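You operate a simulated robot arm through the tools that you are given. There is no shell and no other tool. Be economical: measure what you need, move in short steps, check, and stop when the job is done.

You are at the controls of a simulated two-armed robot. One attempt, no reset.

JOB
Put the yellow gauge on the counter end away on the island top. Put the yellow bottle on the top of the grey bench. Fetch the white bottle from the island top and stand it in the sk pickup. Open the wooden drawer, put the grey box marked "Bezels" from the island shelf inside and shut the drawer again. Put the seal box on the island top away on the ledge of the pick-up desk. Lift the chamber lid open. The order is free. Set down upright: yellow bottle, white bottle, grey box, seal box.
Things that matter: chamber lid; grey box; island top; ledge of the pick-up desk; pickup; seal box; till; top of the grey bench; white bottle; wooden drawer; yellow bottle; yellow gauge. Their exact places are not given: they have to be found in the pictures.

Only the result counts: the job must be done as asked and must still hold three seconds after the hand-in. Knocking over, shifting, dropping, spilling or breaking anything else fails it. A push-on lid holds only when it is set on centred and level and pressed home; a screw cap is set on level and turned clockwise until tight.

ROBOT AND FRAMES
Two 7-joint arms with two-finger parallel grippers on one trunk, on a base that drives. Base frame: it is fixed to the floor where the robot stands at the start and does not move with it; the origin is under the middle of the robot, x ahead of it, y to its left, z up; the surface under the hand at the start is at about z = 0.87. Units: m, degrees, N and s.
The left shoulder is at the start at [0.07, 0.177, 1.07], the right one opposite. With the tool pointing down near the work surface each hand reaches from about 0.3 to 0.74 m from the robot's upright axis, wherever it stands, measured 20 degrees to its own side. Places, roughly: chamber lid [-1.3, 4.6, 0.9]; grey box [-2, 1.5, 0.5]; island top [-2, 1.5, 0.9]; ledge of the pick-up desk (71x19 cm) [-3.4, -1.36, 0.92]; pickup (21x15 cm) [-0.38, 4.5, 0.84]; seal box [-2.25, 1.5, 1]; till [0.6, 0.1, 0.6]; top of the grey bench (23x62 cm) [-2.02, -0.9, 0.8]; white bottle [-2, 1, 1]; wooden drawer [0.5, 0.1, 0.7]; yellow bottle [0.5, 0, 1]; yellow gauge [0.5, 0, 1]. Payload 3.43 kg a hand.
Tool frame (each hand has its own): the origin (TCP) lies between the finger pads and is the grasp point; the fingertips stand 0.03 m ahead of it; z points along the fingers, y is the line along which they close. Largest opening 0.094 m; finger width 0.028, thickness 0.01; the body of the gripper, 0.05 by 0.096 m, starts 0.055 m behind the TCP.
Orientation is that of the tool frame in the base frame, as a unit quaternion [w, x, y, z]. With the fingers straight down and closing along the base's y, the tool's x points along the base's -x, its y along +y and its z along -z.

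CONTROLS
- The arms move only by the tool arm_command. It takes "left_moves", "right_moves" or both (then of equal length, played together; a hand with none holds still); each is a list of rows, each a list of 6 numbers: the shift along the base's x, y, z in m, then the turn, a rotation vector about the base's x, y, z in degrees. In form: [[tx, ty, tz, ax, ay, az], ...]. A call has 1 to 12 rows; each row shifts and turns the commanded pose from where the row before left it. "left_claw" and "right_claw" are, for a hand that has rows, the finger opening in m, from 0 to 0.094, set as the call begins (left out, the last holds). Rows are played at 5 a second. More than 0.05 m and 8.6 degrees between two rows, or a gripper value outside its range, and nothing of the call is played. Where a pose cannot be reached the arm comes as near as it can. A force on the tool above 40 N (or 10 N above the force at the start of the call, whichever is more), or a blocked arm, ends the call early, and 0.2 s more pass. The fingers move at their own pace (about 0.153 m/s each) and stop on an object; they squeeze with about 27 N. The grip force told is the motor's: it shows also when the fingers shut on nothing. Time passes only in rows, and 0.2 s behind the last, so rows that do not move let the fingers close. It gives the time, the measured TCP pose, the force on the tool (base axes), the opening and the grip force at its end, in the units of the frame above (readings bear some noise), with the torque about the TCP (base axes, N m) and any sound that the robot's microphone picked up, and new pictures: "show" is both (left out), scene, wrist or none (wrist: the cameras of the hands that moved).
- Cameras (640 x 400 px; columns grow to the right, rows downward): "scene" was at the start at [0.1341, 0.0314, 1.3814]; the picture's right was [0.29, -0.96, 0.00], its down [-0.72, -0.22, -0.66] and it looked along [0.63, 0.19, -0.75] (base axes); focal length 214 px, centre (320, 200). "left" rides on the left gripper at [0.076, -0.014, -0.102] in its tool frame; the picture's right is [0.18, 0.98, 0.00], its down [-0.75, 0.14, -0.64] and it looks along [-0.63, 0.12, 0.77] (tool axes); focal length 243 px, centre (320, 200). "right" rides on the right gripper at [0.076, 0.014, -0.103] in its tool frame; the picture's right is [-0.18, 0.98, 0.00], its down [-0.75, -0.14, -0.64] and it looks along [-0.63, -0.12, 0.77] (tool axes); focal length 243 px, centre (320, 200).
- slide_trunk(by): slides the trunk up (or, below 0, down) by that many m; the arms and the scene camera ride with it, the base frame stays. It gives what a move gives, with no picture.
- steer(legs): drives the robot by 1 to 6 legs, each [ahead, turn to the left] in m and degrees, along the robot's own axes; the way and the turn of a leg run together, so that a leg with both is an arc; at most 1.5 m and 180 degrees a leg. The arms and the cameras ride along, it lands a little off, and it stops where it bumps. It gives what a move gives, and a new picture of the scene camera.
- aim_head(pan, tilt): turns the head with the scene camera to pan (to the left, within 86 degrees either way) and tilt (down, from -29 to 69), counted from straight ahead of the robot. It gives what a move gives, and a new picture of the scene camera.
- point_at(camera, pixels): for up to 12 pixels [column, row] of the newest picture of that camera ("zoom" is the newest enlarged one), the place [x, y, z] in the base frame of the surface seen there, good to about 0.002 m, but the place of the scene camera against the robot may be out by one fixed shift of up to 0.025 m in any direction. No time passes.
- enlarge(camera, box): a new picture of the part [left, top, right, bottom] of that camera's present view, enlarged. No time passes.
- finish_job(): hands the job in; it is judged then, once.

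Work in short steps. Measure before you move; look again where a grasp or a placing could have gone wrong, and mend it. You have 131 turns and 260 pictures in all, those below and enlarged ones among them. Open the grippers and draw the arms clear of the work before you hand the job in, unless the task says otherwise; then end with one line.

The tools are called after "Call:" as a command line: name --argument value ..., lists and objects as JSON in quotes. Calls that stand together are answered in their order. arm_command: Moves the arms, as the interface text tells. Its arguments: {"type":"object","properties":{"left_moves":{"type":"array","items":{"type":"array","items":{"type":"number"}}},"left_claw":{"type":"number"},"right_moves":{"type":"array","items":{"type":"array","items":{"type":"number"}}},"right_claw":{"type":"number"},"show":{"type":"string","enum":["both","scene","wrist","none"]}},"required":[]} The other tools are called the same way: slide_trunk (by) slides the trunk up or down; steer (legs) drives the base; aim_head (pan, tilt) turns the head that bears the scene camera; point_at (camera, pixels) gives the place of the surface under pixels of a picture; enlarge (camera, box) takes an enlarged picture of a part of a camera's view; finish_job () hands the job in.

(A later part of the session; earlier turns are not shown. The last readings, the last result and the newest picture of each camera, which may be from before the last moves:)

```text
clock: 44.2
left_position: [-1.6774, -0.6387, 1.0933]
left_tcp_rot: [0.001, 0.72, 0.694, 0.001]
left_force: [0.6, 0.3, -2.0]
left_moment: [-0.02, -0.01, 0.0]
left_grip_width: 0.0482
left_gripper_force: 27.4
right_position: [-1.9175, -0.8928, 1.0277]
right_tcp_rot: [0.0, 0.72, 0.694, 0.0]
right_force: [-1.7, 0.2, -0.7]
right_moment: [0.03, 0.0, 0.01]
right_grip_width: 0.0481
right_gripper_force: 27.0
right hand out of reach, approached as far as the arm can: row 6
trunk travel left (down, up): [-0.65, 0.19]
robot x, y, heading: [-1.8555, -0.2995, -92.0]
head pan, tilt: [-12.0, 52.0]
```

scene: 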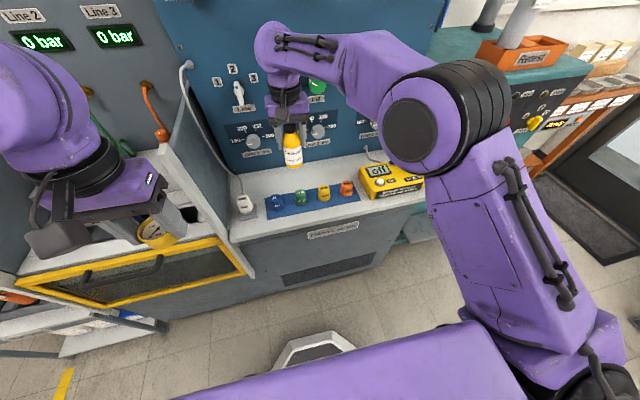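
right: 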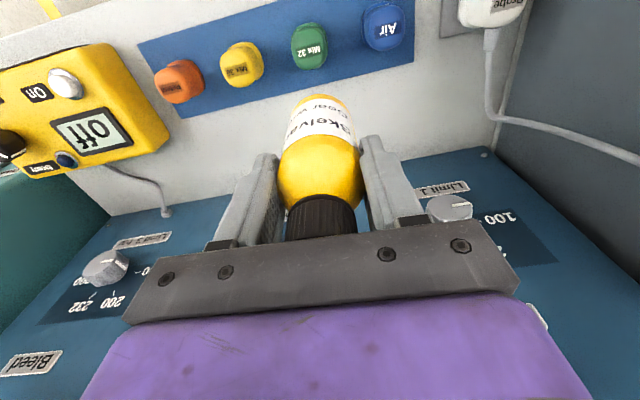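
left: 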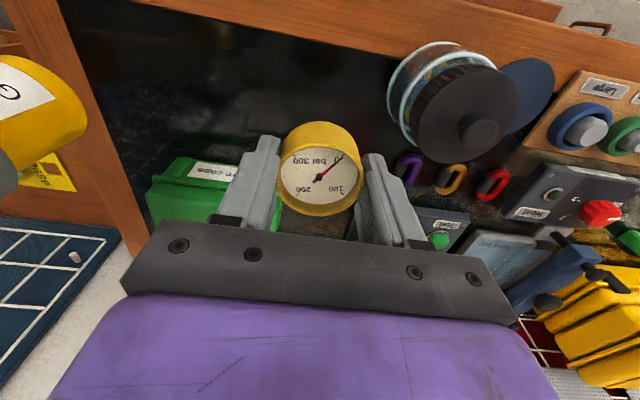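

The strip and caps are visible in the right camera. I measure strip edge, bench and panel there.

Call:
point_at --camera "right" --pixels '[[230, 108], [410, 62], [180, 175], [420, 145], [450, 208], [310, 55], [242, 75], [400, 100]]'

```text
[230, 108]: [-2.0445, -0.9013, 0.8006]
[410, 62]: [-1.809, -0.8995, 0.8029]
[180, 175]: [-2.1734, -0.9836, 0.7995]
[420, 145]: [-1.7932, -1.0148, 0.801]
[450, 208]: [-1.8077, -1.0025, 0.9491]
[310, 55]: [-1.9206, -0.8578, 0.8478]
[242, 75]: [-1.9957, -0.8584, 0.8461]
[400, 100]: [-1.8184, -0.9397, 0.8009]
```

Bench z=0.801, strip back edge y≈-0.89, panel -1.015. I aim for y≈-0.935 and lower to just above the bench.

Call:
arm_command --right_moves '[[0, -0.02, -0.03, 0, 0, 0], [0, -0.02, -0.03, 0, 0, 0], [0, 0, -0.03, 0, 0, 0], [0, 0, -0.025, 0, 0, 0], [0, 0, 0, 0, 0, 0]]' --show "wrist"

```text
clock: 45.4
left_position: [-1.6767, -0.6375, 1.0937]
left_tcp_rot: [0.001, 0.72, 0.694, 0.001]
left_force: [0.1, 0.1, -1.6]
left_moment: [-0.03, -0.01, 0.03]
left_grip_width: 0.0483
left_gripper_force: 27.1
right_position: [-1.9162, -0.932, 0.9114]
right_tcp_rot: [0.001, 0.719, 0.695, 0.001]
right_force: [0.7, -0.5, -1.2]
right_moment: [0.0, -0.02, -0.03]
right_grip_width: 0.0482
right_gripper_force: 27.0
trunk travel left (down, up): [-0.65, 0.19]
robot x, y, heading: [-1.8551, -0.3013, -92.0]
head pan, tilt: [-12.0, 52.0]
```

right: 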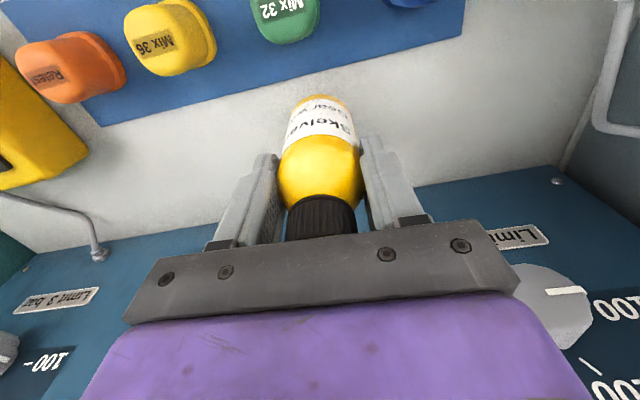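

Clear of everything; I lower the last ~18 mm in small steps, watching force.

Call:
arm_command --right_moves '[[0, 0, -0.008, 0, 0, 0], [0, 0, -0.006, 0, 0, 0], [0, 0, -0.004, 0, 0, 0], [0, 0, -0.001, 0, 0, 0]]' --show "none"

```text
clock: 46.4
left_position: [-1.6769, -0.6381, 1.0928]
left_tcp_rot: [0.001, 0.719, 0.695, 0.0]
left_force: [0.6, 0.1, -1.8]
left_moment: [0.0, -0.01, -0.02]
left_grip_width: 0.0483
left_gripper_force: 26.4
right_position: [-1.9168, -0.9323, 0.8932]
right_tcp_rot: [0.0, 0.72, 0.694, 0.0]
right_force: [0.4, -0.1, -2.6]
right_moment: [0.05, -0.02, -0.01]
right_grip_width: 0.0485
right_gripper_force: 26.7
trunk travel left (down, up): [-0.65, 0.19]
robot x, y, heading: [-1.8547, -0.2939, -92.2]
head pan, tilt: [-12.0, 52.0]
```

No contact yet; I creep a little further.

Call:
arm_command --right_moves '[[0, 0, -0.001, 0, 0, 0], [0, 0, -0.001, 0, 0, 0], [0, 0, 0, 0, 0, 0]]' --show "wrist"

```text
clock: 47.2
left_position: [-1.6771, -0.6389, 1.0929]
left_tcp_rot: [0.0, 0.72, 0.694, 0.001]
left_force: [0.3, -0.7, -0.8]
left_moment: [0.03, 0.02, 0.0]
left_grip_width: 0.0486
left_gripper_force: 27.1
right_position: [-1.917, -0.9317, 0.8919]
right_tcp_rot: [0.0, 0.719, 0.695, -0.001]
right_force: [-0.7, -0.4, 0.4]
right_moment: [-0.09, -0.02, 0.0]
right_grip_width: 0.0486
right_gripper_force: 27.1
trunk travel left (down, up): [-0.65, 0.19]
robot x, y, heading: [-1.8539, -0.298, -92.4]
head pan, tilt: [-12.0, 52.0]
```

right: 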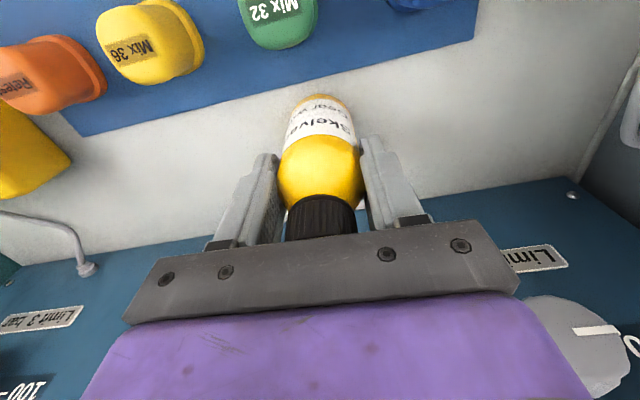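

Weight is off (force turned from -2 to +0.4 N). I open and rise.

Call:
arm_command --right_moves '[[0, 0, 0, 0, 0, 0], [0, 0, 0, 0, 0, 0], [0, 0, 0, 0, 0, 0]]' --right_claw 0.09 --show "none"

Call:
arm_command --right_moves '[[0, 0, 0.02, 0, 0, 0], [0, 0, 0.04, 0, 0, 0], [0, 0, 0.04, 0, 0, 0], [0, 0, 0.04, 0, 0, 0], [0, 0.03, 0.03, 0, 0, 0], [0, 0.045, 0.01, 0, 0, 0], [0, 0.045, 0, 0, 0, 0], [0, 0.045, 0, 0, 0, 0], [0, 0.045, 0, 0, 0, 0], [0, 0.045, 0, 0, 0, 0]]'

```text
clock: 48.0
left_position: [-1.6775, -0.6377, 1.0937]
left_tcp_rot: [0.001, 0.72, 0.694, 0.0]
left_force: [0.2, 0.7, -0.6]
left_moment: [0.0, -0.03, 0.01]
left_grip_width: 0.0483
left_gripper_force: 27.1
right_position: [-1.9159, -0.9311, 0.8911]
right_tcp_rot: [0.0, 0.719, 0.695, -0.001]
right_force: [0.4, 0.9, 0.2]
right_moment: [0.0, 0.0, 0.01]
right_grip_width: 0.0899
right_gripper_force: 0.1
trunk travel left (down, up): [-0.65, 0.19]
robot x, y, heading: [-1.8545, -0.2956, -92.0]
head pan, tilt: [-12.0, 52.0]
```

```text
clock: 50.2
left_position: [-1.6798, -0.6377, 1.0933]
left_tcp_rot: [0.001, 0.72, 0.694, 0.001]
left_force: [-0.4, 0.2, 0.1]
left_moment: [-0.01, 0.0, 0.0]
left_grip_width: 0.0483
left_gripper_force: 27.1
right_position: [-1.9188, -0.6743, 1.0724]
right_tcp_rot: [0.001, 0.72, 0.694, -0.001]
right_force: [-0.6, -0.2, 0.1]
right_moment: [-0.03, -0.05, 0.0]
right_grip_width: 0.09
right_gripper_force: 0.1
trunk travel left (down, up): [-0.65, 0.19]
robot x, y, heading: [-1.8561, -0.2971, -92.0]
head pan, tilt: [-12.0, 52.0]
```

scene: 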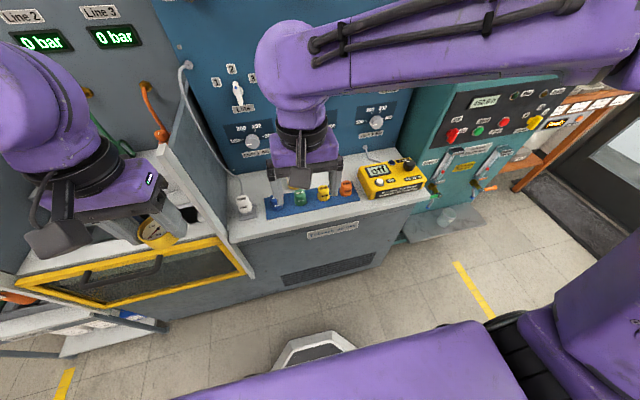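
right: 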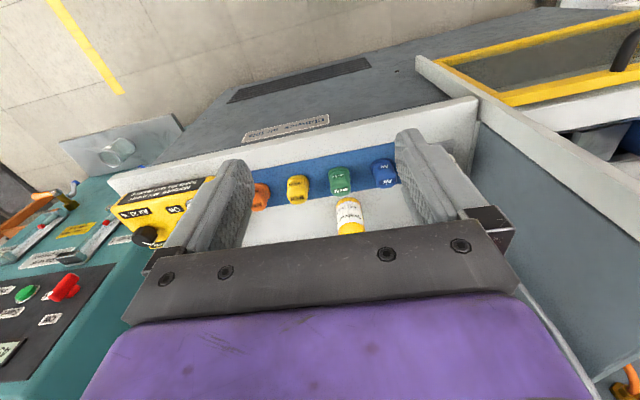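

The bottle stands on the bench. I back off and turn round to the island.

Call:
steer --legs '[[-0.3, 0], [0, 180]]'

Call:
aim_head --pan 0 --tilt 30

```text
clock: 59.5
left_position: [-2.0153, 0.3452, 1.0934]
left_tcp_rot: [-0.002, -0.685, 0.728, 0.0]
left_force: [0.1, 0.7, -1.3]
left_moment: [0.01, 0.01, 0.04]
left_grip_width: 0.0486
left_gripper_force: 26.7
right_position: [-1.7768, 0.3785, 1.0733]
right_tcp_rot: [0.001, -0.686, 0.728, 0.0]
right_force: [0.6, -0.2, 0.6]
right_moment: [-0.04, 0.01, -0.01]
right_grip_width: 0.0899
right_gripper_force: 0.0
trunk travel left (down, up): [-0.65, 0.19]
robot x, y, heading: [-1.8456, 0.001, 86.7]
head pan, tilt: [-12.0, 52.0]
```

scene: 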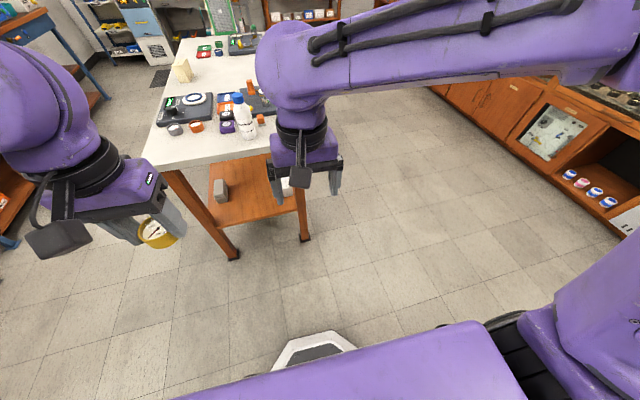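

```text
clock: 60.4
left_position: [-2.0162, 0.3472, 1.0937]
left_tcp_rot: [-0.001, -0.685, 0.728, 0.001]
left_force: [-0.6, -0.2, -0.5]
left_moment: [0.03, -0.01, -0.02]
left_grip_width: 0.0484
left_gripper_force: 27.2
right_position: [-1.7764, 0.3783, 1.0731]
right_tcp_rot: [0.0, -0.685, 0.728, 0.001]
right_force: [0.3, -1.4, -0.1]
right_moment: [0.03, 0.01, 0.02]
right_grip_width: 0.0903
right_gripper_force: 0.0
trunk travel left (down, up): [-0.65, 0.19]
robot x, y, heading: [-1.8449, 0.0015, 86.7]
head pan, tilt: [0.0, 30.0]
```

scene: 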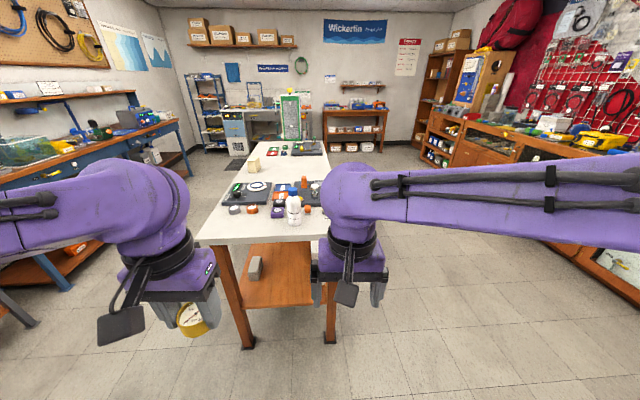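

The island with the white bottle (294,208) and a box at (253,165) is ahead. I zoom in and measure.

Call:
enlarge --camera "scene" --box '[190, 130, 350, 350]'

Call:
point_at --camera "scene" --pixels '[[253, 160], [252, 172], [294, 192], [294, 222], [225, 238], [310, 236], [230, 170], [255, 265], [245, 345], [330, 335], [240, 192], [280, 240]]'

Call:
enlarge --camera "scene" --box '[220, 140, 330, 220]'

```text
1.82 times, centred on (270, 240) of scene
```

zoom: 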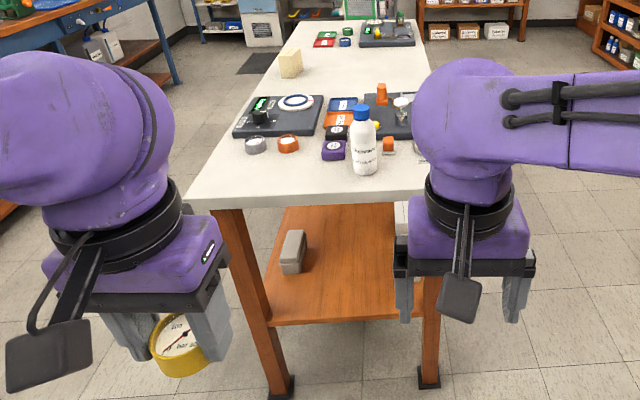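

```text
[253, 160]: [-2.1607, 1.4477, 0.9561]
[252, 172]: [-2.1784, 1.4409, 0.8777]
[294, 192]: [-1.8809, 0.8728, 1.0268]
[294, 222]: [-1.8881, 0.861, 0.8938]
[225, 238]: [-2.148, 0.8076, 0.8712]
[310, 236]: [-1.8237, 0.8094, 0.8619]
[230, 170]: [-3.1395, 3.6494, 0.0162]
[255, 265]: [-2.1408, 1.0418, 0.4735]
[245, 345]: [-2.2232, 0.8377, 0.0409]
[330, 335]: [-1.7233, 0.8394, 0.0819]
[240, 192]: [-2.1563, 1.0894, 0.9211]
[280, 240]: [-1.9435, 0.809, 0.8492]
```

```text
5.00 times, centred on (275, 180) of scene
```

zoom: 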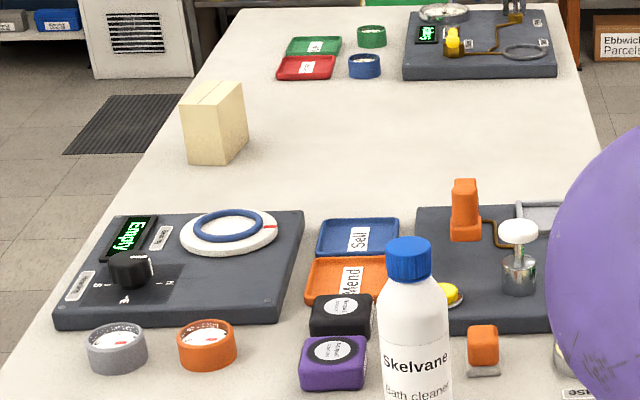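

I first identify the box on the shelf and then drive closer to the island.

Call:
enlarge --camera "scene" --box '[230, 235, 340, 305]'

Call:
steer --legs '[[0.25, 0]]'

Call:
aim_head --pan 5 --tilt 45

```text
5.71 times, centred on (285, 270) of scene
```

zoom: 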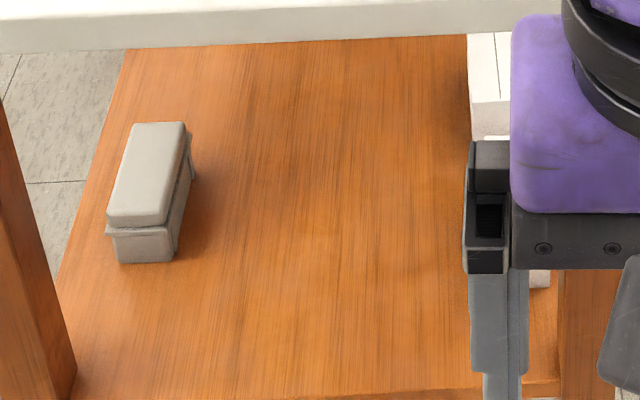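

```text
clock: 62.2
left_position: [-1.9982, 0.5988, 1.0933]
left_tcp_rot: [-0.001, -0.685, 0.728, 0.001]
left_force: [-0.3, 0.1, -1.5]
left_moment: [-0.01, 0.02, 0.02]
left_grip_width: 0.0486
left_gripper_force: 27.3
right_position: [-1.7607, 0.632, 1.0739]
right_tcp_rot: [0.0, -0.685, 0.728, 0.0]
right_force: [-0.4, -0.7, -0.1]
right_moment: [0.02, 0.03, -0.01]
right_grip_width: 0.09
right_gripper_force: 0.0
trunk travel left (down, up): [-0.65, 0.19]
robot x, y, heading: [-1.8341, 0.249, 86.6]
head pan, tilt: [0.0, 30.0]
```

scene: 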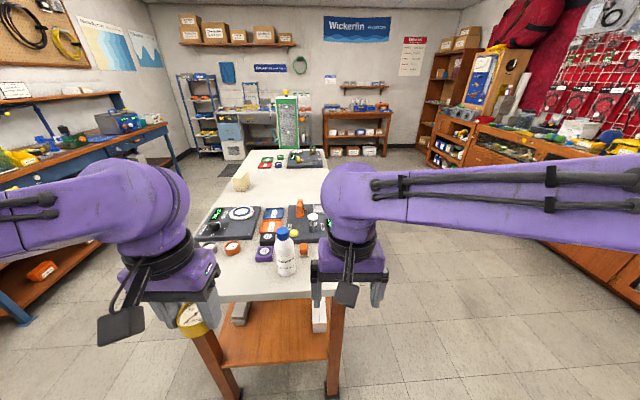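

```text
clock: 63.0
left_position: [-1.999, 0.5995, 1.0936]
left_tcp_rot: [0.0, -0.685, 0.729, 0.001]
left_force: [0.0, 0.0, -0.8]
left_moment: [-0.01, 0.0, 0.03]
left_grip_width: 0.0486
left_gripper_force: 27.2
right_position: [-1.7608, 0.6314, 1.0728]
right_tcp_rot: [0.0, -0.685, 0.728, 0.0]
right_force: [0.0, -0.8, -0.1]
right_moment: [0.0, -0.02, -0.01]
right_grip_width: 0.0903
right_gripper_force: 0.1
trunk travel left (down, up): [-0.65, 0.19]
robot x, y, heading: [-1.8306, 0.2534, 86.5]
head pan, tilt: [5.0, 45.0]
```

scene: 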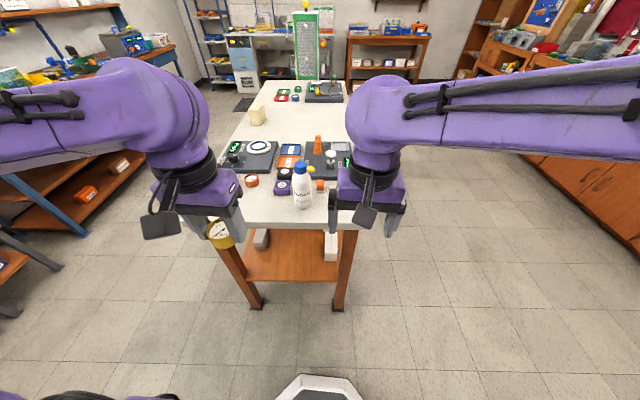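

I enlarge the island's front region to find a free spot for the gauge.

Call:
enlarge --camera "scene" --box '[220, 130, 340, 230]'

Call:
point_at --camera "scene" --pixels '[[265, 205], [265, 218], [251, 181], [283, 188], [303, 165], [303, 205], [245, 200], [319, 190], [262, 195], [275, 210]]'

Call:
enlarge --camera "left" --box '[0, 0, 640, 400]'

```text
4.00 times, centred on (280, 180) of scene
```

zoom: 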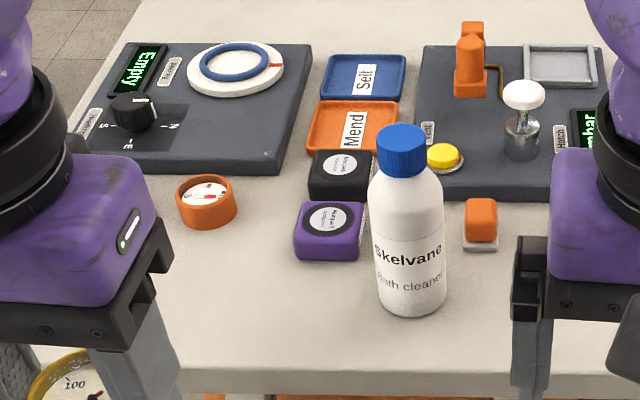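

```text
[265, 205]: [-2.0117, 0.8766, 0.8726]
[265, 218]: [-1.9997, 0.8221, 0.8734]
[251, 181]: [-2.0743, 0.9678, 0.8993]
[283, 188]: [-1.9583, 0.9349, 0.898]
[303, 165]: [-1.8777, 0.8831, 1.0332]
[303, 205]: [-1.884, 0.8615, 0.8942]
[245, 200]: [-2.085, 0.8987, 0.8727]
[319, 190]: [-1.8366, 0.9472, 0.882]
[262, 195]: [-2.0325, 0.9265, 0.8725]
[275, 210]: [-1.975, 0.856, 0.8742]
```

```text
1.00 times, centred on (320, 200) of left (not enlarged: the box is as wide or as high as the picture)
```

zoom: 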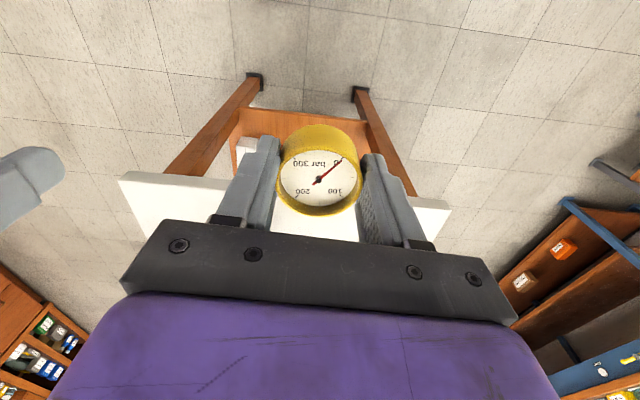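

Free spot at scene (-2.03,0.87), true about (-2.02,0.86). I move the left hand there at height, then lower to 0.93.

Call:
arm_command --left_moves '[[-0.005, 0.045, 0, 0, 0, 0], [-0.005, 0.045, 0, 0, 0, 0], [-0.005, 0.045, 0, 0, 0, 0], [-0.005, 0.045, 0, 0, 0, 0], [0, 0.045, 0, 0, 0, 0], [0, 0.035, 0, 0, 0, 0], [0, 0, -0.04, 0, 0, 0], [0, 0, -0.04, 0, 0, 0], [0, 0, -0.04, 0, 0, 0], [0, 0, -0.03, 0, 0, 0], [0, 0, 0, 0, 0, 0]]'

```text
clock: 65.4
left_position: [-2.0195, 0.8596, 0.9444]
left_tcp_rot: [-0.001, -0.685, 0.729, 0.001]
left_force: [-0.2, 0.2, -1.3]
left_moment: [-0.01, 0.04, 0.0]
left_grip_width: 0.0484
left_gripper_force: 27.4
right_position: [-1.7602, 0.6312, 1.073]
right_tcp_rot: [0.0, -0.686, 0.728, 0.0]
right_force: [0.3, 0.9, 0.2]
right_moment: [0.04, -0.01, 0.01]
right_grip_width: 0.0898
right_gripper_force: 0.1
trunk travel left (down, up): [-0.65, 0.19]
robot x, y, heading: [-1.8269, 0.2546, 86.4]
head pan, tilt: [5.0, 45.0]
```

scene: 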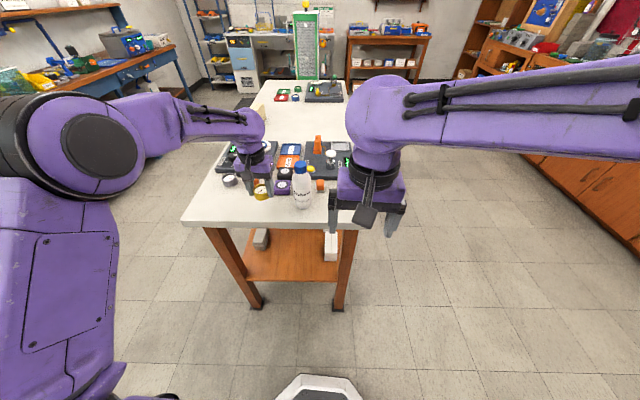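
left: 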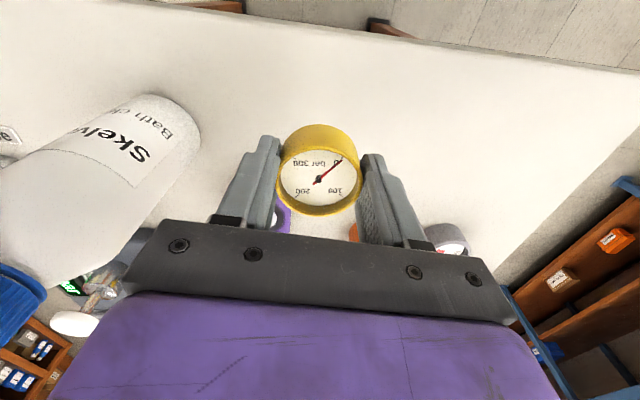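

The spot is clear. I measure the table height and the white bottle with the left camera.

Call:
point_at --camera "left" --pixels '[[320, 60], [420, 150], [200, 140], [150, 97], [110, 170], [60, 150], [60, 220], [20, 275], [40, 290]]'

Call:
arm_command --left_moves '[[0, 0, -0.025, 0, 0, 0], [0, 0, -0.015, 0, 0, 0], [0, 0, -0.004, 0, 0, 0], [0, 0, 0, 0, 0, 0]]' --show "none"

```text
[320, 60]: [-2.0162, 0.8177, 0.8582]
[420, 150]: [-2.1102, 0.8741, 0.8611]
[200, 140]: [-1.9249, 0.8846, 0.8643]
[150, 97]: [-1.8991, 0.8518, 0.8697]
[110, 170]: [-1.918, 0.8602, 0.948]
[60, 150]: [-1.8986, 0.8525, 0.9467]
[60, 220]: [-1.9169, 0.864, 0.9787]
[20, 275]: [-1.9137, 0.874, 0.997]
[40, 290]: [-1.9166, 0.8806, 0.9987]
```

```text
clock: 66.4
left_position: [-2.0204, 0.8593, 0.8985]
left_tcp_rot: [-0.001, -0.685, 0.728, 0.001]
left_force: [0.0, -0.3, -0.8]
left_moment: [-0.03, 0.0, -0.05]
left_grip_width: 0.0482
left_gripper_force: 27.0
right_position: [-1.7603, 0.6314, 1.0721]
right_tcp_rot: [0.0, -0.685, 0.728, 0.0]
right_force: [0.3, 0.3, 1.1]
right_moment: [0.0, 0.0, 0.02]
right_grip_width: 0.0899
right_gripper_force: 0.1
trunk travel left (down, up): [-0.65, 0.19]
robot x, y, heading: [-1.833, 0.2508, 86.6]
head pan, tilt: [5.0, 45.0]
```

Table z≈0.860, so contact near TCP 0.893. Lower the last 5 mm, then release.

Call:
arm_command --left_moves '[[0, 0, -0.003, 0, 0, 0], [0, 0, -0.002, 0, 0, 0], [0, 0, 0, 0, 0, 0]]' --show "none"

Call:
arm_command --left_moves '[[0, 0, 0, 0, 0, 0], [0, 0, 0, 0, 0, 0], [0, 0, 0, 0, 0, 0]]' --left_claw 0.07 --show "wrist"

```text
clock: 67.2
left_position: [-2.0201, 0.8584, 0.8935]
left_tcp_rot: [-0.001, -0.685, 0.728, 0.001]
left_force: [-0.3, 0.6, -2.3]
left_moment: [0.01, -0.04, -0.04]
left_grip_width: 0.0483
left_gripper_force: 26.9
right_position: [-1.7601, 0.6314, 1.072]
right_tcp_rot: [0.0, -0.686, 0.728, 0.0]
right_force: [0.1, -0.8, -0.3]
right_moment: [0.02, -0.01, 0.02]
right_grip_width: 0.0902
right_gripper_force: 0.0
trunk travel left (down, up): [-0.65, 0.19]
robot x, y, heading: [-1.83, 0.2566, 86.6]
head pan, tilt: [5.0, 45.0]
```

```text
clock: 68.0
left_position: [-2.0206, 0.8596, 0.8938]
left_tcp_rot: [-0.001, -0.685, 0.728, 0.002]
left_force: [0.4, 0.2, 0.7]
left_moment: [0.02, -0.01, 0.02]
left_grip_width: 0.07
left_gripper_force: 0.1
right_position: [-1.7606, 0.6317, 1.0724]
right_tcp_rot: [0.0, -0.685, 0.729, 0.0]
right_force: [-0.1, 0.0, 0.0]
right_moment: [-0.01, 0.0, 0.01]
right_grip_width: 0.09
right_gripper_force: 0.1
trunk travel left (down, up): [-0.65, 0.19]
robot x, y, heading: [-1.8295, 0.2543, 86.3]
head pan, tilt: [5.0, 45.0]
```

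left: 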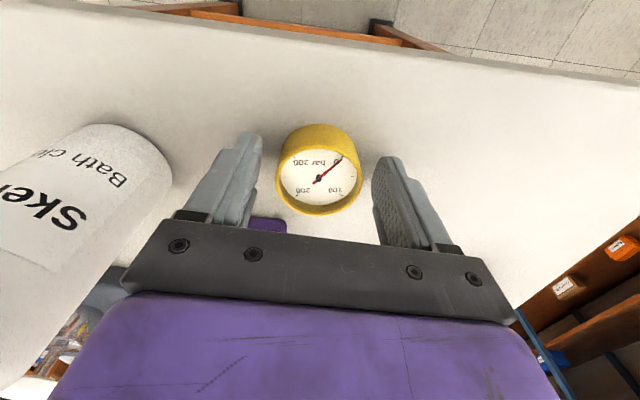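

The gauge stands on the island. I raise and withdraw the left hand and bring the right hand before the white bottle.

Call:
arm_command --left_moves '[[0, 0, 0.03, 0, 0, 0], [0, 0, 0.04, 0, 0, 0], [0, 0, 0.05, 0, 0, 0], [0, 0, 0.05, 0, 0, 0], [0, -0.045, 0.02, 0, 0, 0], [-0.02, -0.045, 0, 0, 0, 0], [-0.02, -0.045, 0, 0, 0, 0], [-0.02, -0.045, 0, 0, 0, 0], [-0.02, -0.045, 0, 0, 0, 0], [-0.02, -0.045, 0, 0, 0, 0]]' --right_moves '[[0, 0, 0.02, 0, 0, 0], [0, 0, 0.02, 0, 0, 0], [0, 0, 0.02, 0, 0, 0], [0, 0, 0, 0, 0, 0], [0, 0, 0, 0, 0, 0], [-0.04, 0.02, 0, 0, 0, 0], [-0.04, 0.02, 0, 0, 0, 0], [-0.03, 0.03, 0, 0, 0, 0], [-0.01, 0.03, 0, 0, 0, 0], [0, 0, 0, 0, 0, 0]]' --right_claw 0.094

```text
clock: 70.2
left_position: [-2.1212, 0.5867, 1.0863]
left_tcp_rot: [0.001, -0.685, 0.729, 0.001]
left_force: [0.4, -0.6, 0.5]
left_moment: [0.03, -0.01, 0.02]
left_grip_width: 0.0703
left_gripper_force: 0.0
right_position: [-1.8812, 0.7314, 1.1413]
right_tcp_rot: [-0.001, -0.683, 0.73, 0.008]
right_force: [-0.3, 0.3, 0.3]
right_moment: [0.0, 0.03, -0.01]
right_grip_width: 0.0939
right_gripper_force: 0.0
trunk travel left (down, up): [-0.65, 0.19]
robot x, y, heading: [-1.8314, 0.2542, 86.6]
head pan, tilt: [5.0, 45.0]
```

scene: 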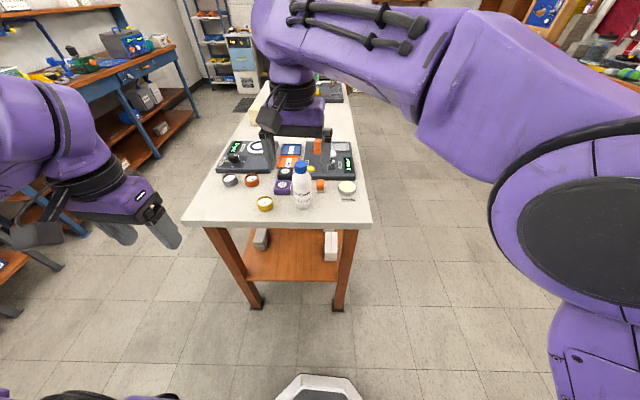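
right: 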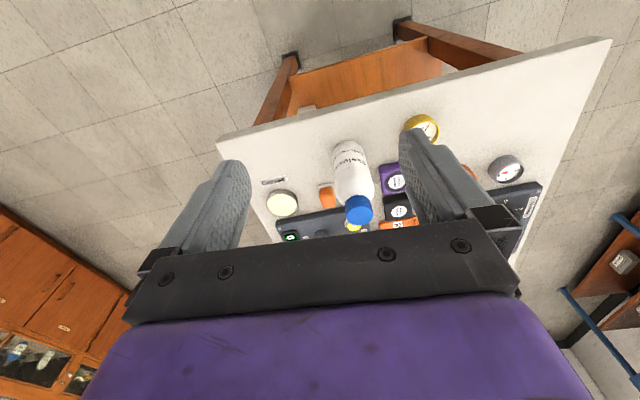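
left: 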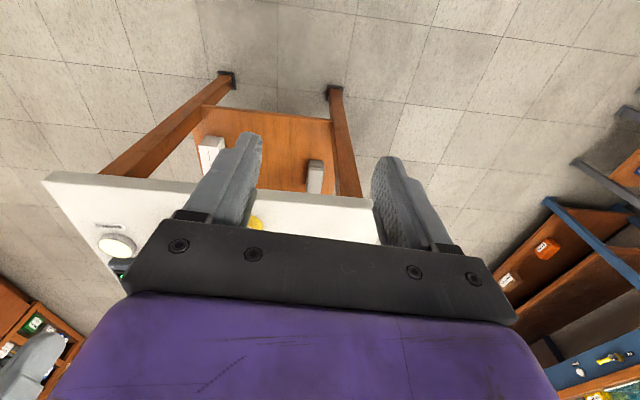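

The bottle appears in the right camera at (352,175), cap (359,208). I measure it.

Call:
point_at --camera "right" --pixels '[[359, 200], [347, 210], [371, 205], [336, 170], [372, 172], [354, 180], [348, 145], [334, 152], [364, 152], [360, 220]]'

Call:
enlarge --camera "right" --box '[260, 110, 460, 240]'

```text
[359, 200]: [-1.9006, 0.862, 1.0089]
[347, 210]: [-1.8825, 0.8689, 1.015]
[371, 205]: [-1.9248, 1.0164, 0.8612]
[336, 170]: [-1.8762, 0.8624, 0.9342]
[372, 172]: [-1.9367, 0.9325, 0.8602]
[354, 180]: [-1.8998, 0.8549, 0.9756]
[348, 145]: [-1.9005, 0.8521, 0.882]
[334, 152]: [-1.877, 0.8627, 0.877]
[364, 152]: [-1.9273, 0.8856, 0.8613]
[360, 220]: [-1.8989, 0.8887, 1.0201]
```

```text
3.08 times, centred on (360, 175) of right
```

zoom: 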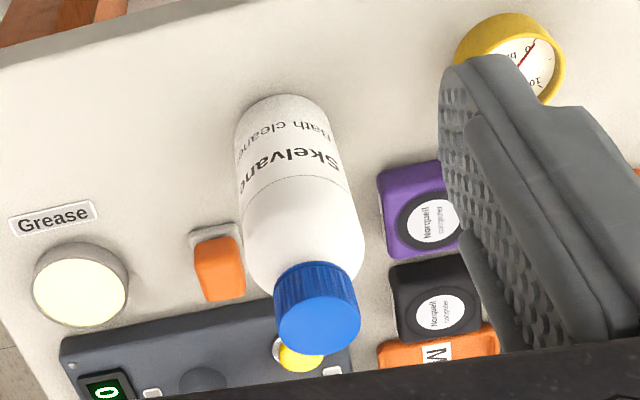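

Bottle axis ≈ (-1.899,0.878), top z 1.020. I go above it and descend to TCP 0.970.

Call:
arm_command --right_moves '[[-0.006, 0.045, 0, 0, 0, 0], [-0.006, 0.045, 0, 0, 0, 0], [-0.006, 0.045, 0, 0, 0, 0], [0, 0.012, -0.03, 0, 0, 0], [0, 0, -0.03, 0, 0, 0], [0, 0, 0, 0, 0, 0]]'

```text
clock: 71.6
left_position: [-2.1194, 0.5894, 1.0859]
left_tcp_rot: [-0.001, -0.685, 0.728, 0.001]
left_force: [-0.8, -0.7, 0.1]
left_moment: [0.0, -0.04, 0.0]
left_grip_width: 0.0701
left_gripper_force: 0.0
right_position: [-1.8836, 0.8057, 1.0745]
right_tcp_rot: [-0.003, -0.683, 0.73, 0.002]
right_force: [-0.1, -0.1, 0.2]
right_moment: [-0.04, 0.03, -0.01]
right_grip_width: 0.0939
right_gripper_force: 0.1
right hand out of reach, approached as far as the arm can: row 2, 3
trunk travel left (down, up): [-0.65, 0.19]
robot x, y, heading: [-1.8271, 0.2528, 86.6]
head pan, tilt: [5.0, 45.0]
```

scene: 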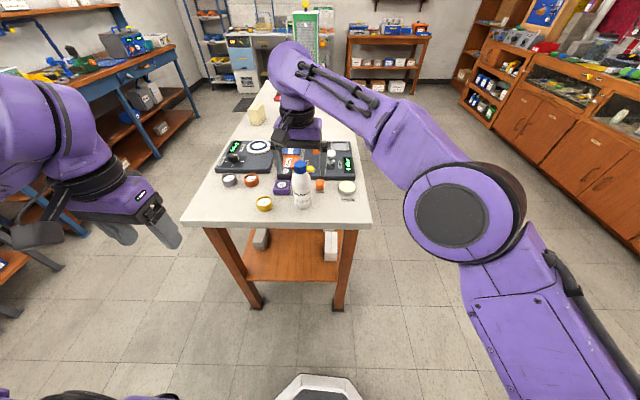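
right: 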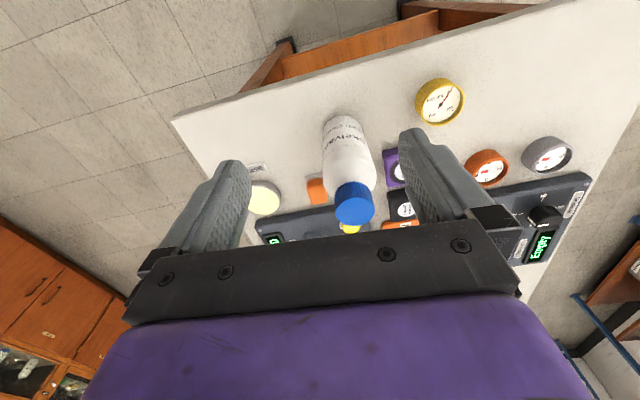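

It came short at height; tips (1.044) still clear the cap. I continue the lateral move at this height.

Call:
arm_command --right_moves '[[-0.006, 0.036, 0, 0, 0, 0], [-0.009, 0.036, 0, 0, 0, 0], [0, 0, 0, 0, 0, 0]]' --show "wrist"

```text
clock: 72.4
left_position: [-2.121, 0.5908, 1.0855]
left_tcp_rot: [0.0, -0.686, 0.728, 0.0]
left_force: [-0.9, 0.5, -0.1]
left_moment: [-0.04, -0.03, -0.03]
left_grip_width: 0.0699
left_gripper_force: 0.1
right_position: [-1.8904, 0.8169, 1.0729]
right_tcp_rot: [0.0, -0.683, 0.73, 0.0]
right_force: [0.8, 0.2, -0.3]
right_moment: [0.0, -0.02, -0.04]
right_grip_width: 0.0937
right_gripper_force: 0.1
right hand out of reach, approached as far as the arm can: row 1, 2
trunk travel left (down, up): [-0.65, 0.19]
robot x, y, heading: [-1.8278, 0.2508, 86.4]
head pan, tilt: [5.0, 45.0]
```

right: 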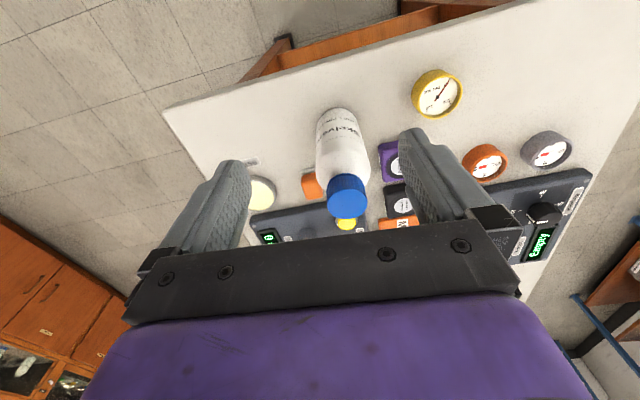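

I drive 6 cm ahead so the hand comes over the bottle.

Call:
steer --legs '[[0.06, 0]]'

Call:
enlarge --camera "right" --box '[0, 0, 640, 400]'

```text
clock: 73.3
left_position: [-2.1173, 0.6465, 1.0857]
left_tcp_rot: [0.001, -0.685, 0.729, 0.002]
left_force: [0.2, -0.3, 0.0]
left_moment: [0.03, -0.01, 0.0]
left_grip_width: 0.0701
left_gripper_force: 0.1
right_position: [-1.8849, 0.874, 1.0759]
right_tcp_rot: [0.0, -0.684, 0.729, 0.002]
right_force: [-0.4, -0.6, -0.1]
right_moment: [0.02, -0.01, 0.03]
right_grip_width: 0.0941
right_gripper_force: 0.1
trunk travel left (down, up): [-0.65, 0.19]
robot x, y, heading: [-1.8225, 0.3134, 86.3]
head pan, tilt: [5.0, 45.0]
```

scene: 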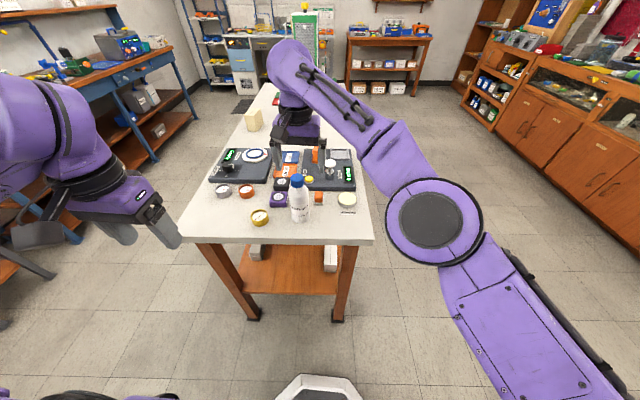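

```text
1.00 times, centred on (320, 200) of right (not enlarged: the box is as wide or as high as the picture)
```

zoom: 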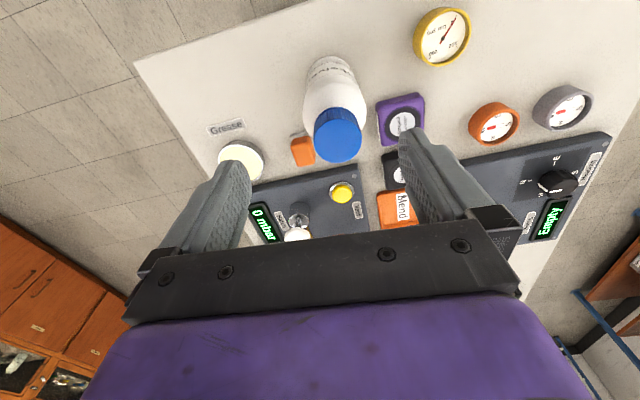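

The cap sits where expected, 13 mm toward -x. I correct and descend to TCP 0.970.

Call:
arm_command --right_moves '[[-0.013, 0.003, -0.01, 0, 0, 0], [0, 0, -0.03, 0, 0, 0], [0, 0, -0.03, 0, 0, 0], [0, 0, -0.03, 0, 0, 0], [0, 0, 0, 0, 0, 0]]' --show "wrist"

```text
clock: 74.5
left_position: [-2.1169, 0.6499, 1.0842]
left_tcp_rot: [-0.001, -0.685, 0.729, 0.001]
left_force: [-0.1, 0.2, -0.3]
left_moment: [-0.02, 0.03, -0.01]
left_grip_width: 0.0697
left_gripper_force: 0.0
right_position: [-1.8849, 0.8765, 0.9853]
right_tcp_rot: [-0.001, -0.684, 0.73, 0.002]
right_force: [-0.2, 0.1, -0.2]
right_moment: [0.01, 0.03, -0.01]
right_grip_width: 0.0938
right_gripper_force: 0.1
right hand out of reach, approached as far as the arm can: row 1
trunk travel left (down, up): [-0.65, 0.19]
robot x, y, heading: [-1.8249, 0.3144, 86.5]
head pan, tilt: [5.0, 45.0]
```

right: 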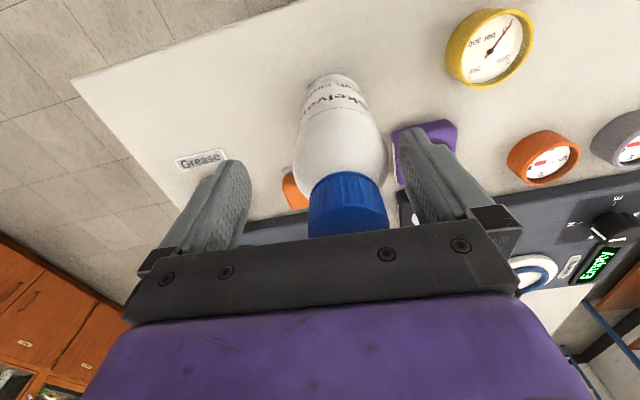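

Now shift 12 mm in -x and 14 mm down, then close.

Call:
arm_command --right_moves '[[-0.012, 0.001, 0, 0, 0, 0], [0, 0, -0.013, 0, 0, 0], [0, 0, 0, 0, 0, 0]]' --show "wrist"

Call:
arm_command --right_moves '[[0, 0, 0, 0, 0, 0], [0, 0, 0, 0, 0, 0], [0, 0, 0, 0, 0, 0]]' --right_claw 0.0 --show "none"

```text
clock: 75.3
left_position: [-2.1186, 0.6499, 1.0858]
left_tcp_rot: [0.001, -0.685, 0.728, 0.0]
left_force: [-0.8, 0.4, 0.0]
left_moment: [-0.02, 0.01, 0.03]
left_grip_width: 0.0701
left_gripper_force: 0.1
right_position: [-1.8923, 0.8795, 0.9751]
right_tcp_rot: [-0.002, -0.681, 0.732, 0.003]
right_force: [0.8, 0.8, 0.3]
right_moment: [-0.02, 0.02, 0.0]
right_grip_width: 0.094
right_gripper_force: 0.1
trunk travel left (down, up): [-0.65, 0.19]
robot x, y, heading: [-1.8268, 0.3123, 86.5]
head pan, tilt: [5.0, 45.0]
```

right: 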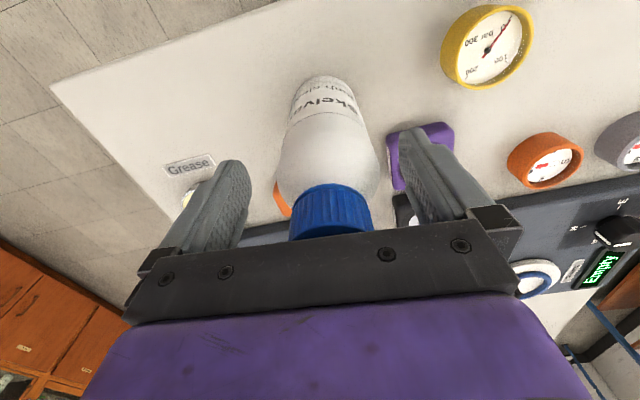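

```text
clock: 76.1
left_position: [-2.1186, 0.6483, 1.0865]
left_tcp_rot: [0.002, -0.685, 0.728, 0.0]
left_force: [-0.6, 0.4, 0.5]
left_moment: [-0.02, -0.01, 0.0]
left_grip_width: 0.0698
left_gripper_force: 0.1
right_position: [-1.8911, 0.8802, 0.9735]
right_tcp_rot: [-0.001, -0.682, 0.732, 0.003]
right_force: [-1.8, 1.1, 3.7]
right_moment: [0.25, 0.07, 0.08]
right_grip_width: 0.0546
right_gripper_force: 27.3
trunk travel left (down, up): [-0.65, 0.19]
robot x, y, heading: [-1.8243, 0.3128, 86.7]
head pan, tilt: [5.0, 45.0]
```

Gripped at 0.055 m. I lift it and look.

Call:
arm_command --right_moves '[[0, 0, 0.03, 0, 0, 0], [0, 0, 0.03, 0, 0, 0], [0, -0.02, 0.03, 0, 0, 0], [0, -0.04, 0.02, 0, 0, 0], [0, -0.045, 0, 0, 0, 0], [0, -0.045, 0, 0, 0, 0], [0, -0.045, 0, 0, 0, 0]]'

```text
clock: 77.7
left_position: [-2.1172, 0.6488, 1.0872]
left_tcp_rot: [0.001, -0.686, 0.728, 0.002]
left_force: [-0.2, -0.7, 0.0]
left_moment: [0.03, 0.0, -0.01]
left_grip_width: 0.0698
left_gripper_force: 0.0
right_position: [-1.8971, 0.6798, 1.0827]
right_tcp_rot: [0.0, -0.684, 0.729, 0.002]
right_force: [-0.4, -0.1, -2.9]
right_moment: [0.02, 0.02, 0.05]
right_grip_width: 0.0547
right_gripper_force: 27.0
trunk travel left (down, up): [-0.65, 0.19]
robot x, y, heading: [-1.8264, 0.3142, 86.5]
head pan, tilt: [5.0, 45.0]
```

scene: 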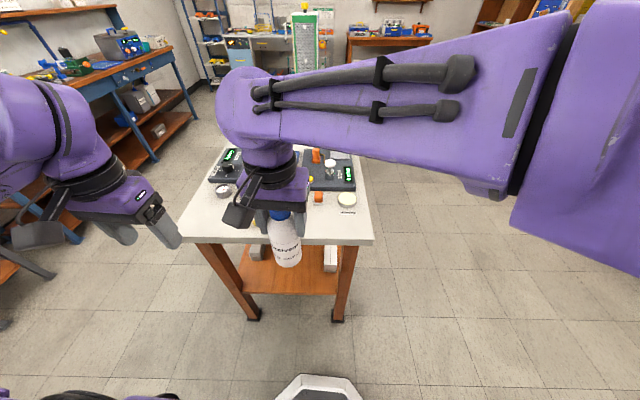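
right: 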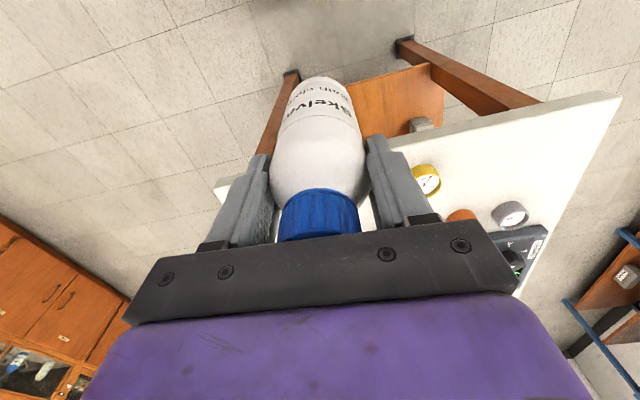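

Held well. I back off, go round to the corridor east of the island and north.

Call:
steer --legs '[[-0.3, 0], [0, -86], [1.05, 0], [0, 90], [1.3, 0]]'

Call:
aim_head --pan 0 --tilt 20

```text
clock: 98.2
left_position: [-1.0627, 1.6231, 1.0844]
left_tcp_rot: [0.0, -0.696, 0.718, 0.0]
left_force: [0.6, -0.6, 0.4]
left_moment: [-0.01, -0.02, 0.03]
left_grip_width: 0.0698
left_gripper_force: 0.1
right_position: [-0.8433, 1.6628, 1.0818]
right_tcp_rot: [0.0, -0.695, 0.719, 0.002]
right_force: [0.1, -1.0, -2.5]
right_moment: [-0.01, 0.0, -0.01]
right_grip_width: 0.0547
right_gripper_force: 26.7
trunk travel left (down, up): [-0.65, 0.19]
robot x, y, heading: [-0.7614, 1.3, 88.2]
head pan, tilt: [5.0, 45.0]
```

scene: 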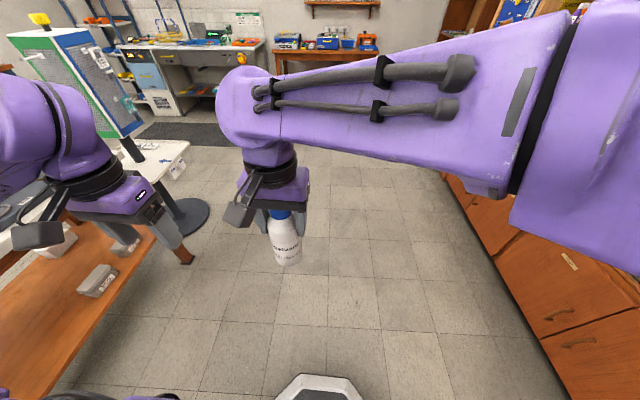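

```text
clock: 99.1
left_position: [-1.0646, 1.6238, 1.0856]
left_tcp_rot: [-0.001, -0.696, 0.718, 0.0]
left_force: [0.5, 0.2, -0.2]
left_moment: [-0.02, -0.01, 0.0]
left_grip_width: 0.0696
left_gripper_force: 0.0
right_position: [-0.8418, 1.6638, 1.0834]
right_tcp_rot: [-0.001, -0.695, 0.719, 0.002]
right_force: [0.0, -0.2, -3.2]
right_moment: [-0.03, -0.01, -0.02]
right_grip_width: 0.0544
right_gripper_force: 27.3
trunk travel left (down, up): [-0.65, 0.19]
robot x, y, heading: [-0.7592, 1.2958, 88.2]
head pan, tilt: [0.0, 20.0]
```

scene: 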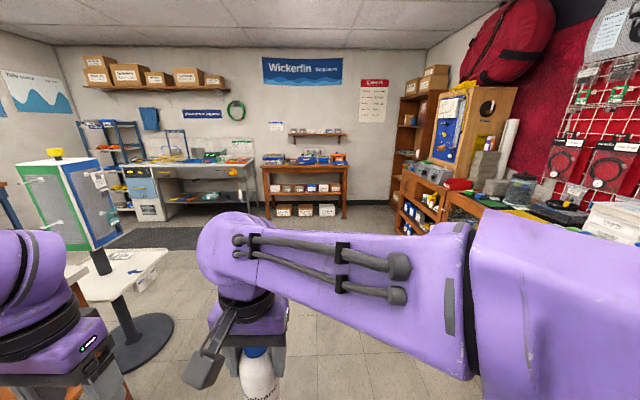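

The shelf boxes are visible at the left; I look at them for the "Bezels" label, then continue.

Call:
aim_head --pan 75 --tilt 40

Call:
enlarge --camera "scene" --box '[0, 100, 640, 400]'

```text
clock: 100.6
left_position: [-1.0625, 1.6236, 1.0864]
left_tcp_rot: [0.0, -0.696, 0.718, 0.001]
left_force: [-0.1, 0.2, -0.2]
left_moment: [0.03, 0.02, 0.04]
left_grip_width: 0.0698
left_gripper_force: 0.0
right_position: [-0.8426, 1.6623, 1.082]
right_tcp_rot: [0.0, -0.695, 0.719, 0.003]
right_force: [-0.2, -0.3, -2.1]
right_moment: [0.02, 0.03, -0.01]
right_grip_width: 0.0544
right_gripper_force: 26.8
trunk travel left (down, up): [-0.65, 0.19]
robot x, y, heading: [-0.762, 1.2936, 88.3]
head pan, tilt: [75.0, 40.0]
```

scene: 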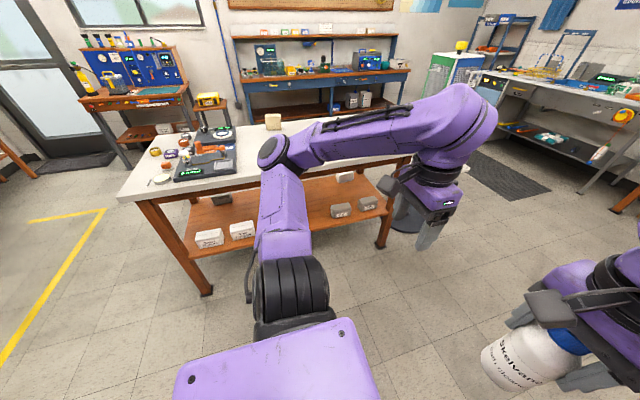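

```text
1.00 times, centred on (320, 250) of scene (not enlarged: the box is as wide or as high as the picture)
```

zoom: 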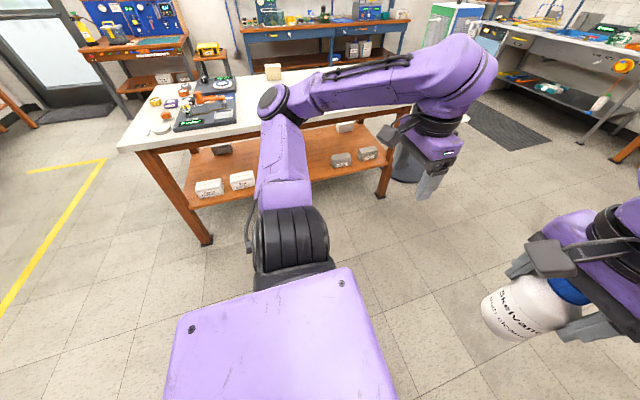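

Two grey boxes are at (340,210) and (367,202). I enlarge them for the labels.

Call:
enlarge --camera "scene" --box '[310, 165, 400, 225]'

Call:
enlarge --camera "scene" --box '[185, 180, 275, 255]'

Call:
point_at --camera "scene" --pixels '[[340, 205], [340, 213], [367, 199], [367, 206], [345, 177], [222, 200], [210, 235], [240, 228], [274, 118], [274, 128]]'

```text
6.67 times, centred on (355, 195) of scene
```

zoom: 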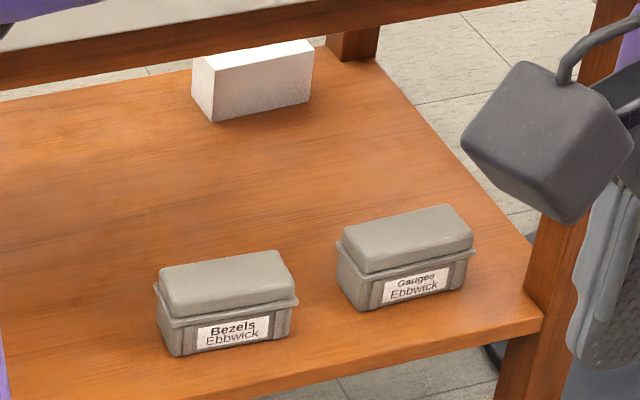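

```text
5.33 times, centred on (230, 218) of scene
```

zoom: 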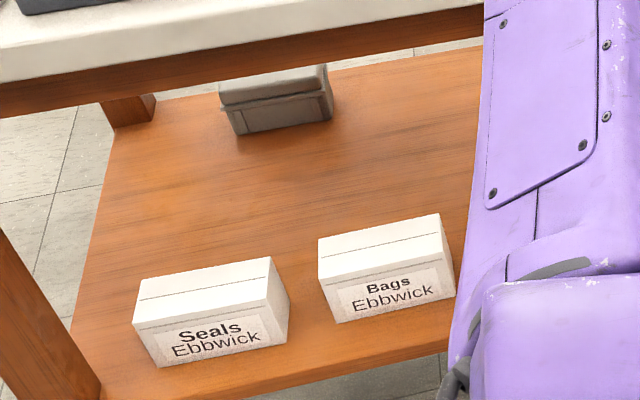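

```text
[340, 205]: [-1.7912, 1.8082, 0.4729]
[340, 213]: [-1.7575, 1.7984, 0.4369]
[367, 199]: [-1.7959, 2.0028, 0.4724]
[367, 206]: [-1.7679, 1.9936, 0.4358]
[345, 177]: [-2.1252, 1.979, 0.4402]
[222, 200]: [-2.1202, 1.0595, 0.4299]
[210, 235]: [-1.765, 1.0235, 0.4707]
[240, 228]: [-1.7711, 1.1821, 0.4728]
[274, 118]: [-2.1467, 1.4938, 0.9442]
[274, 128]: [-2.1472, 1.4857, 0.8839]
```

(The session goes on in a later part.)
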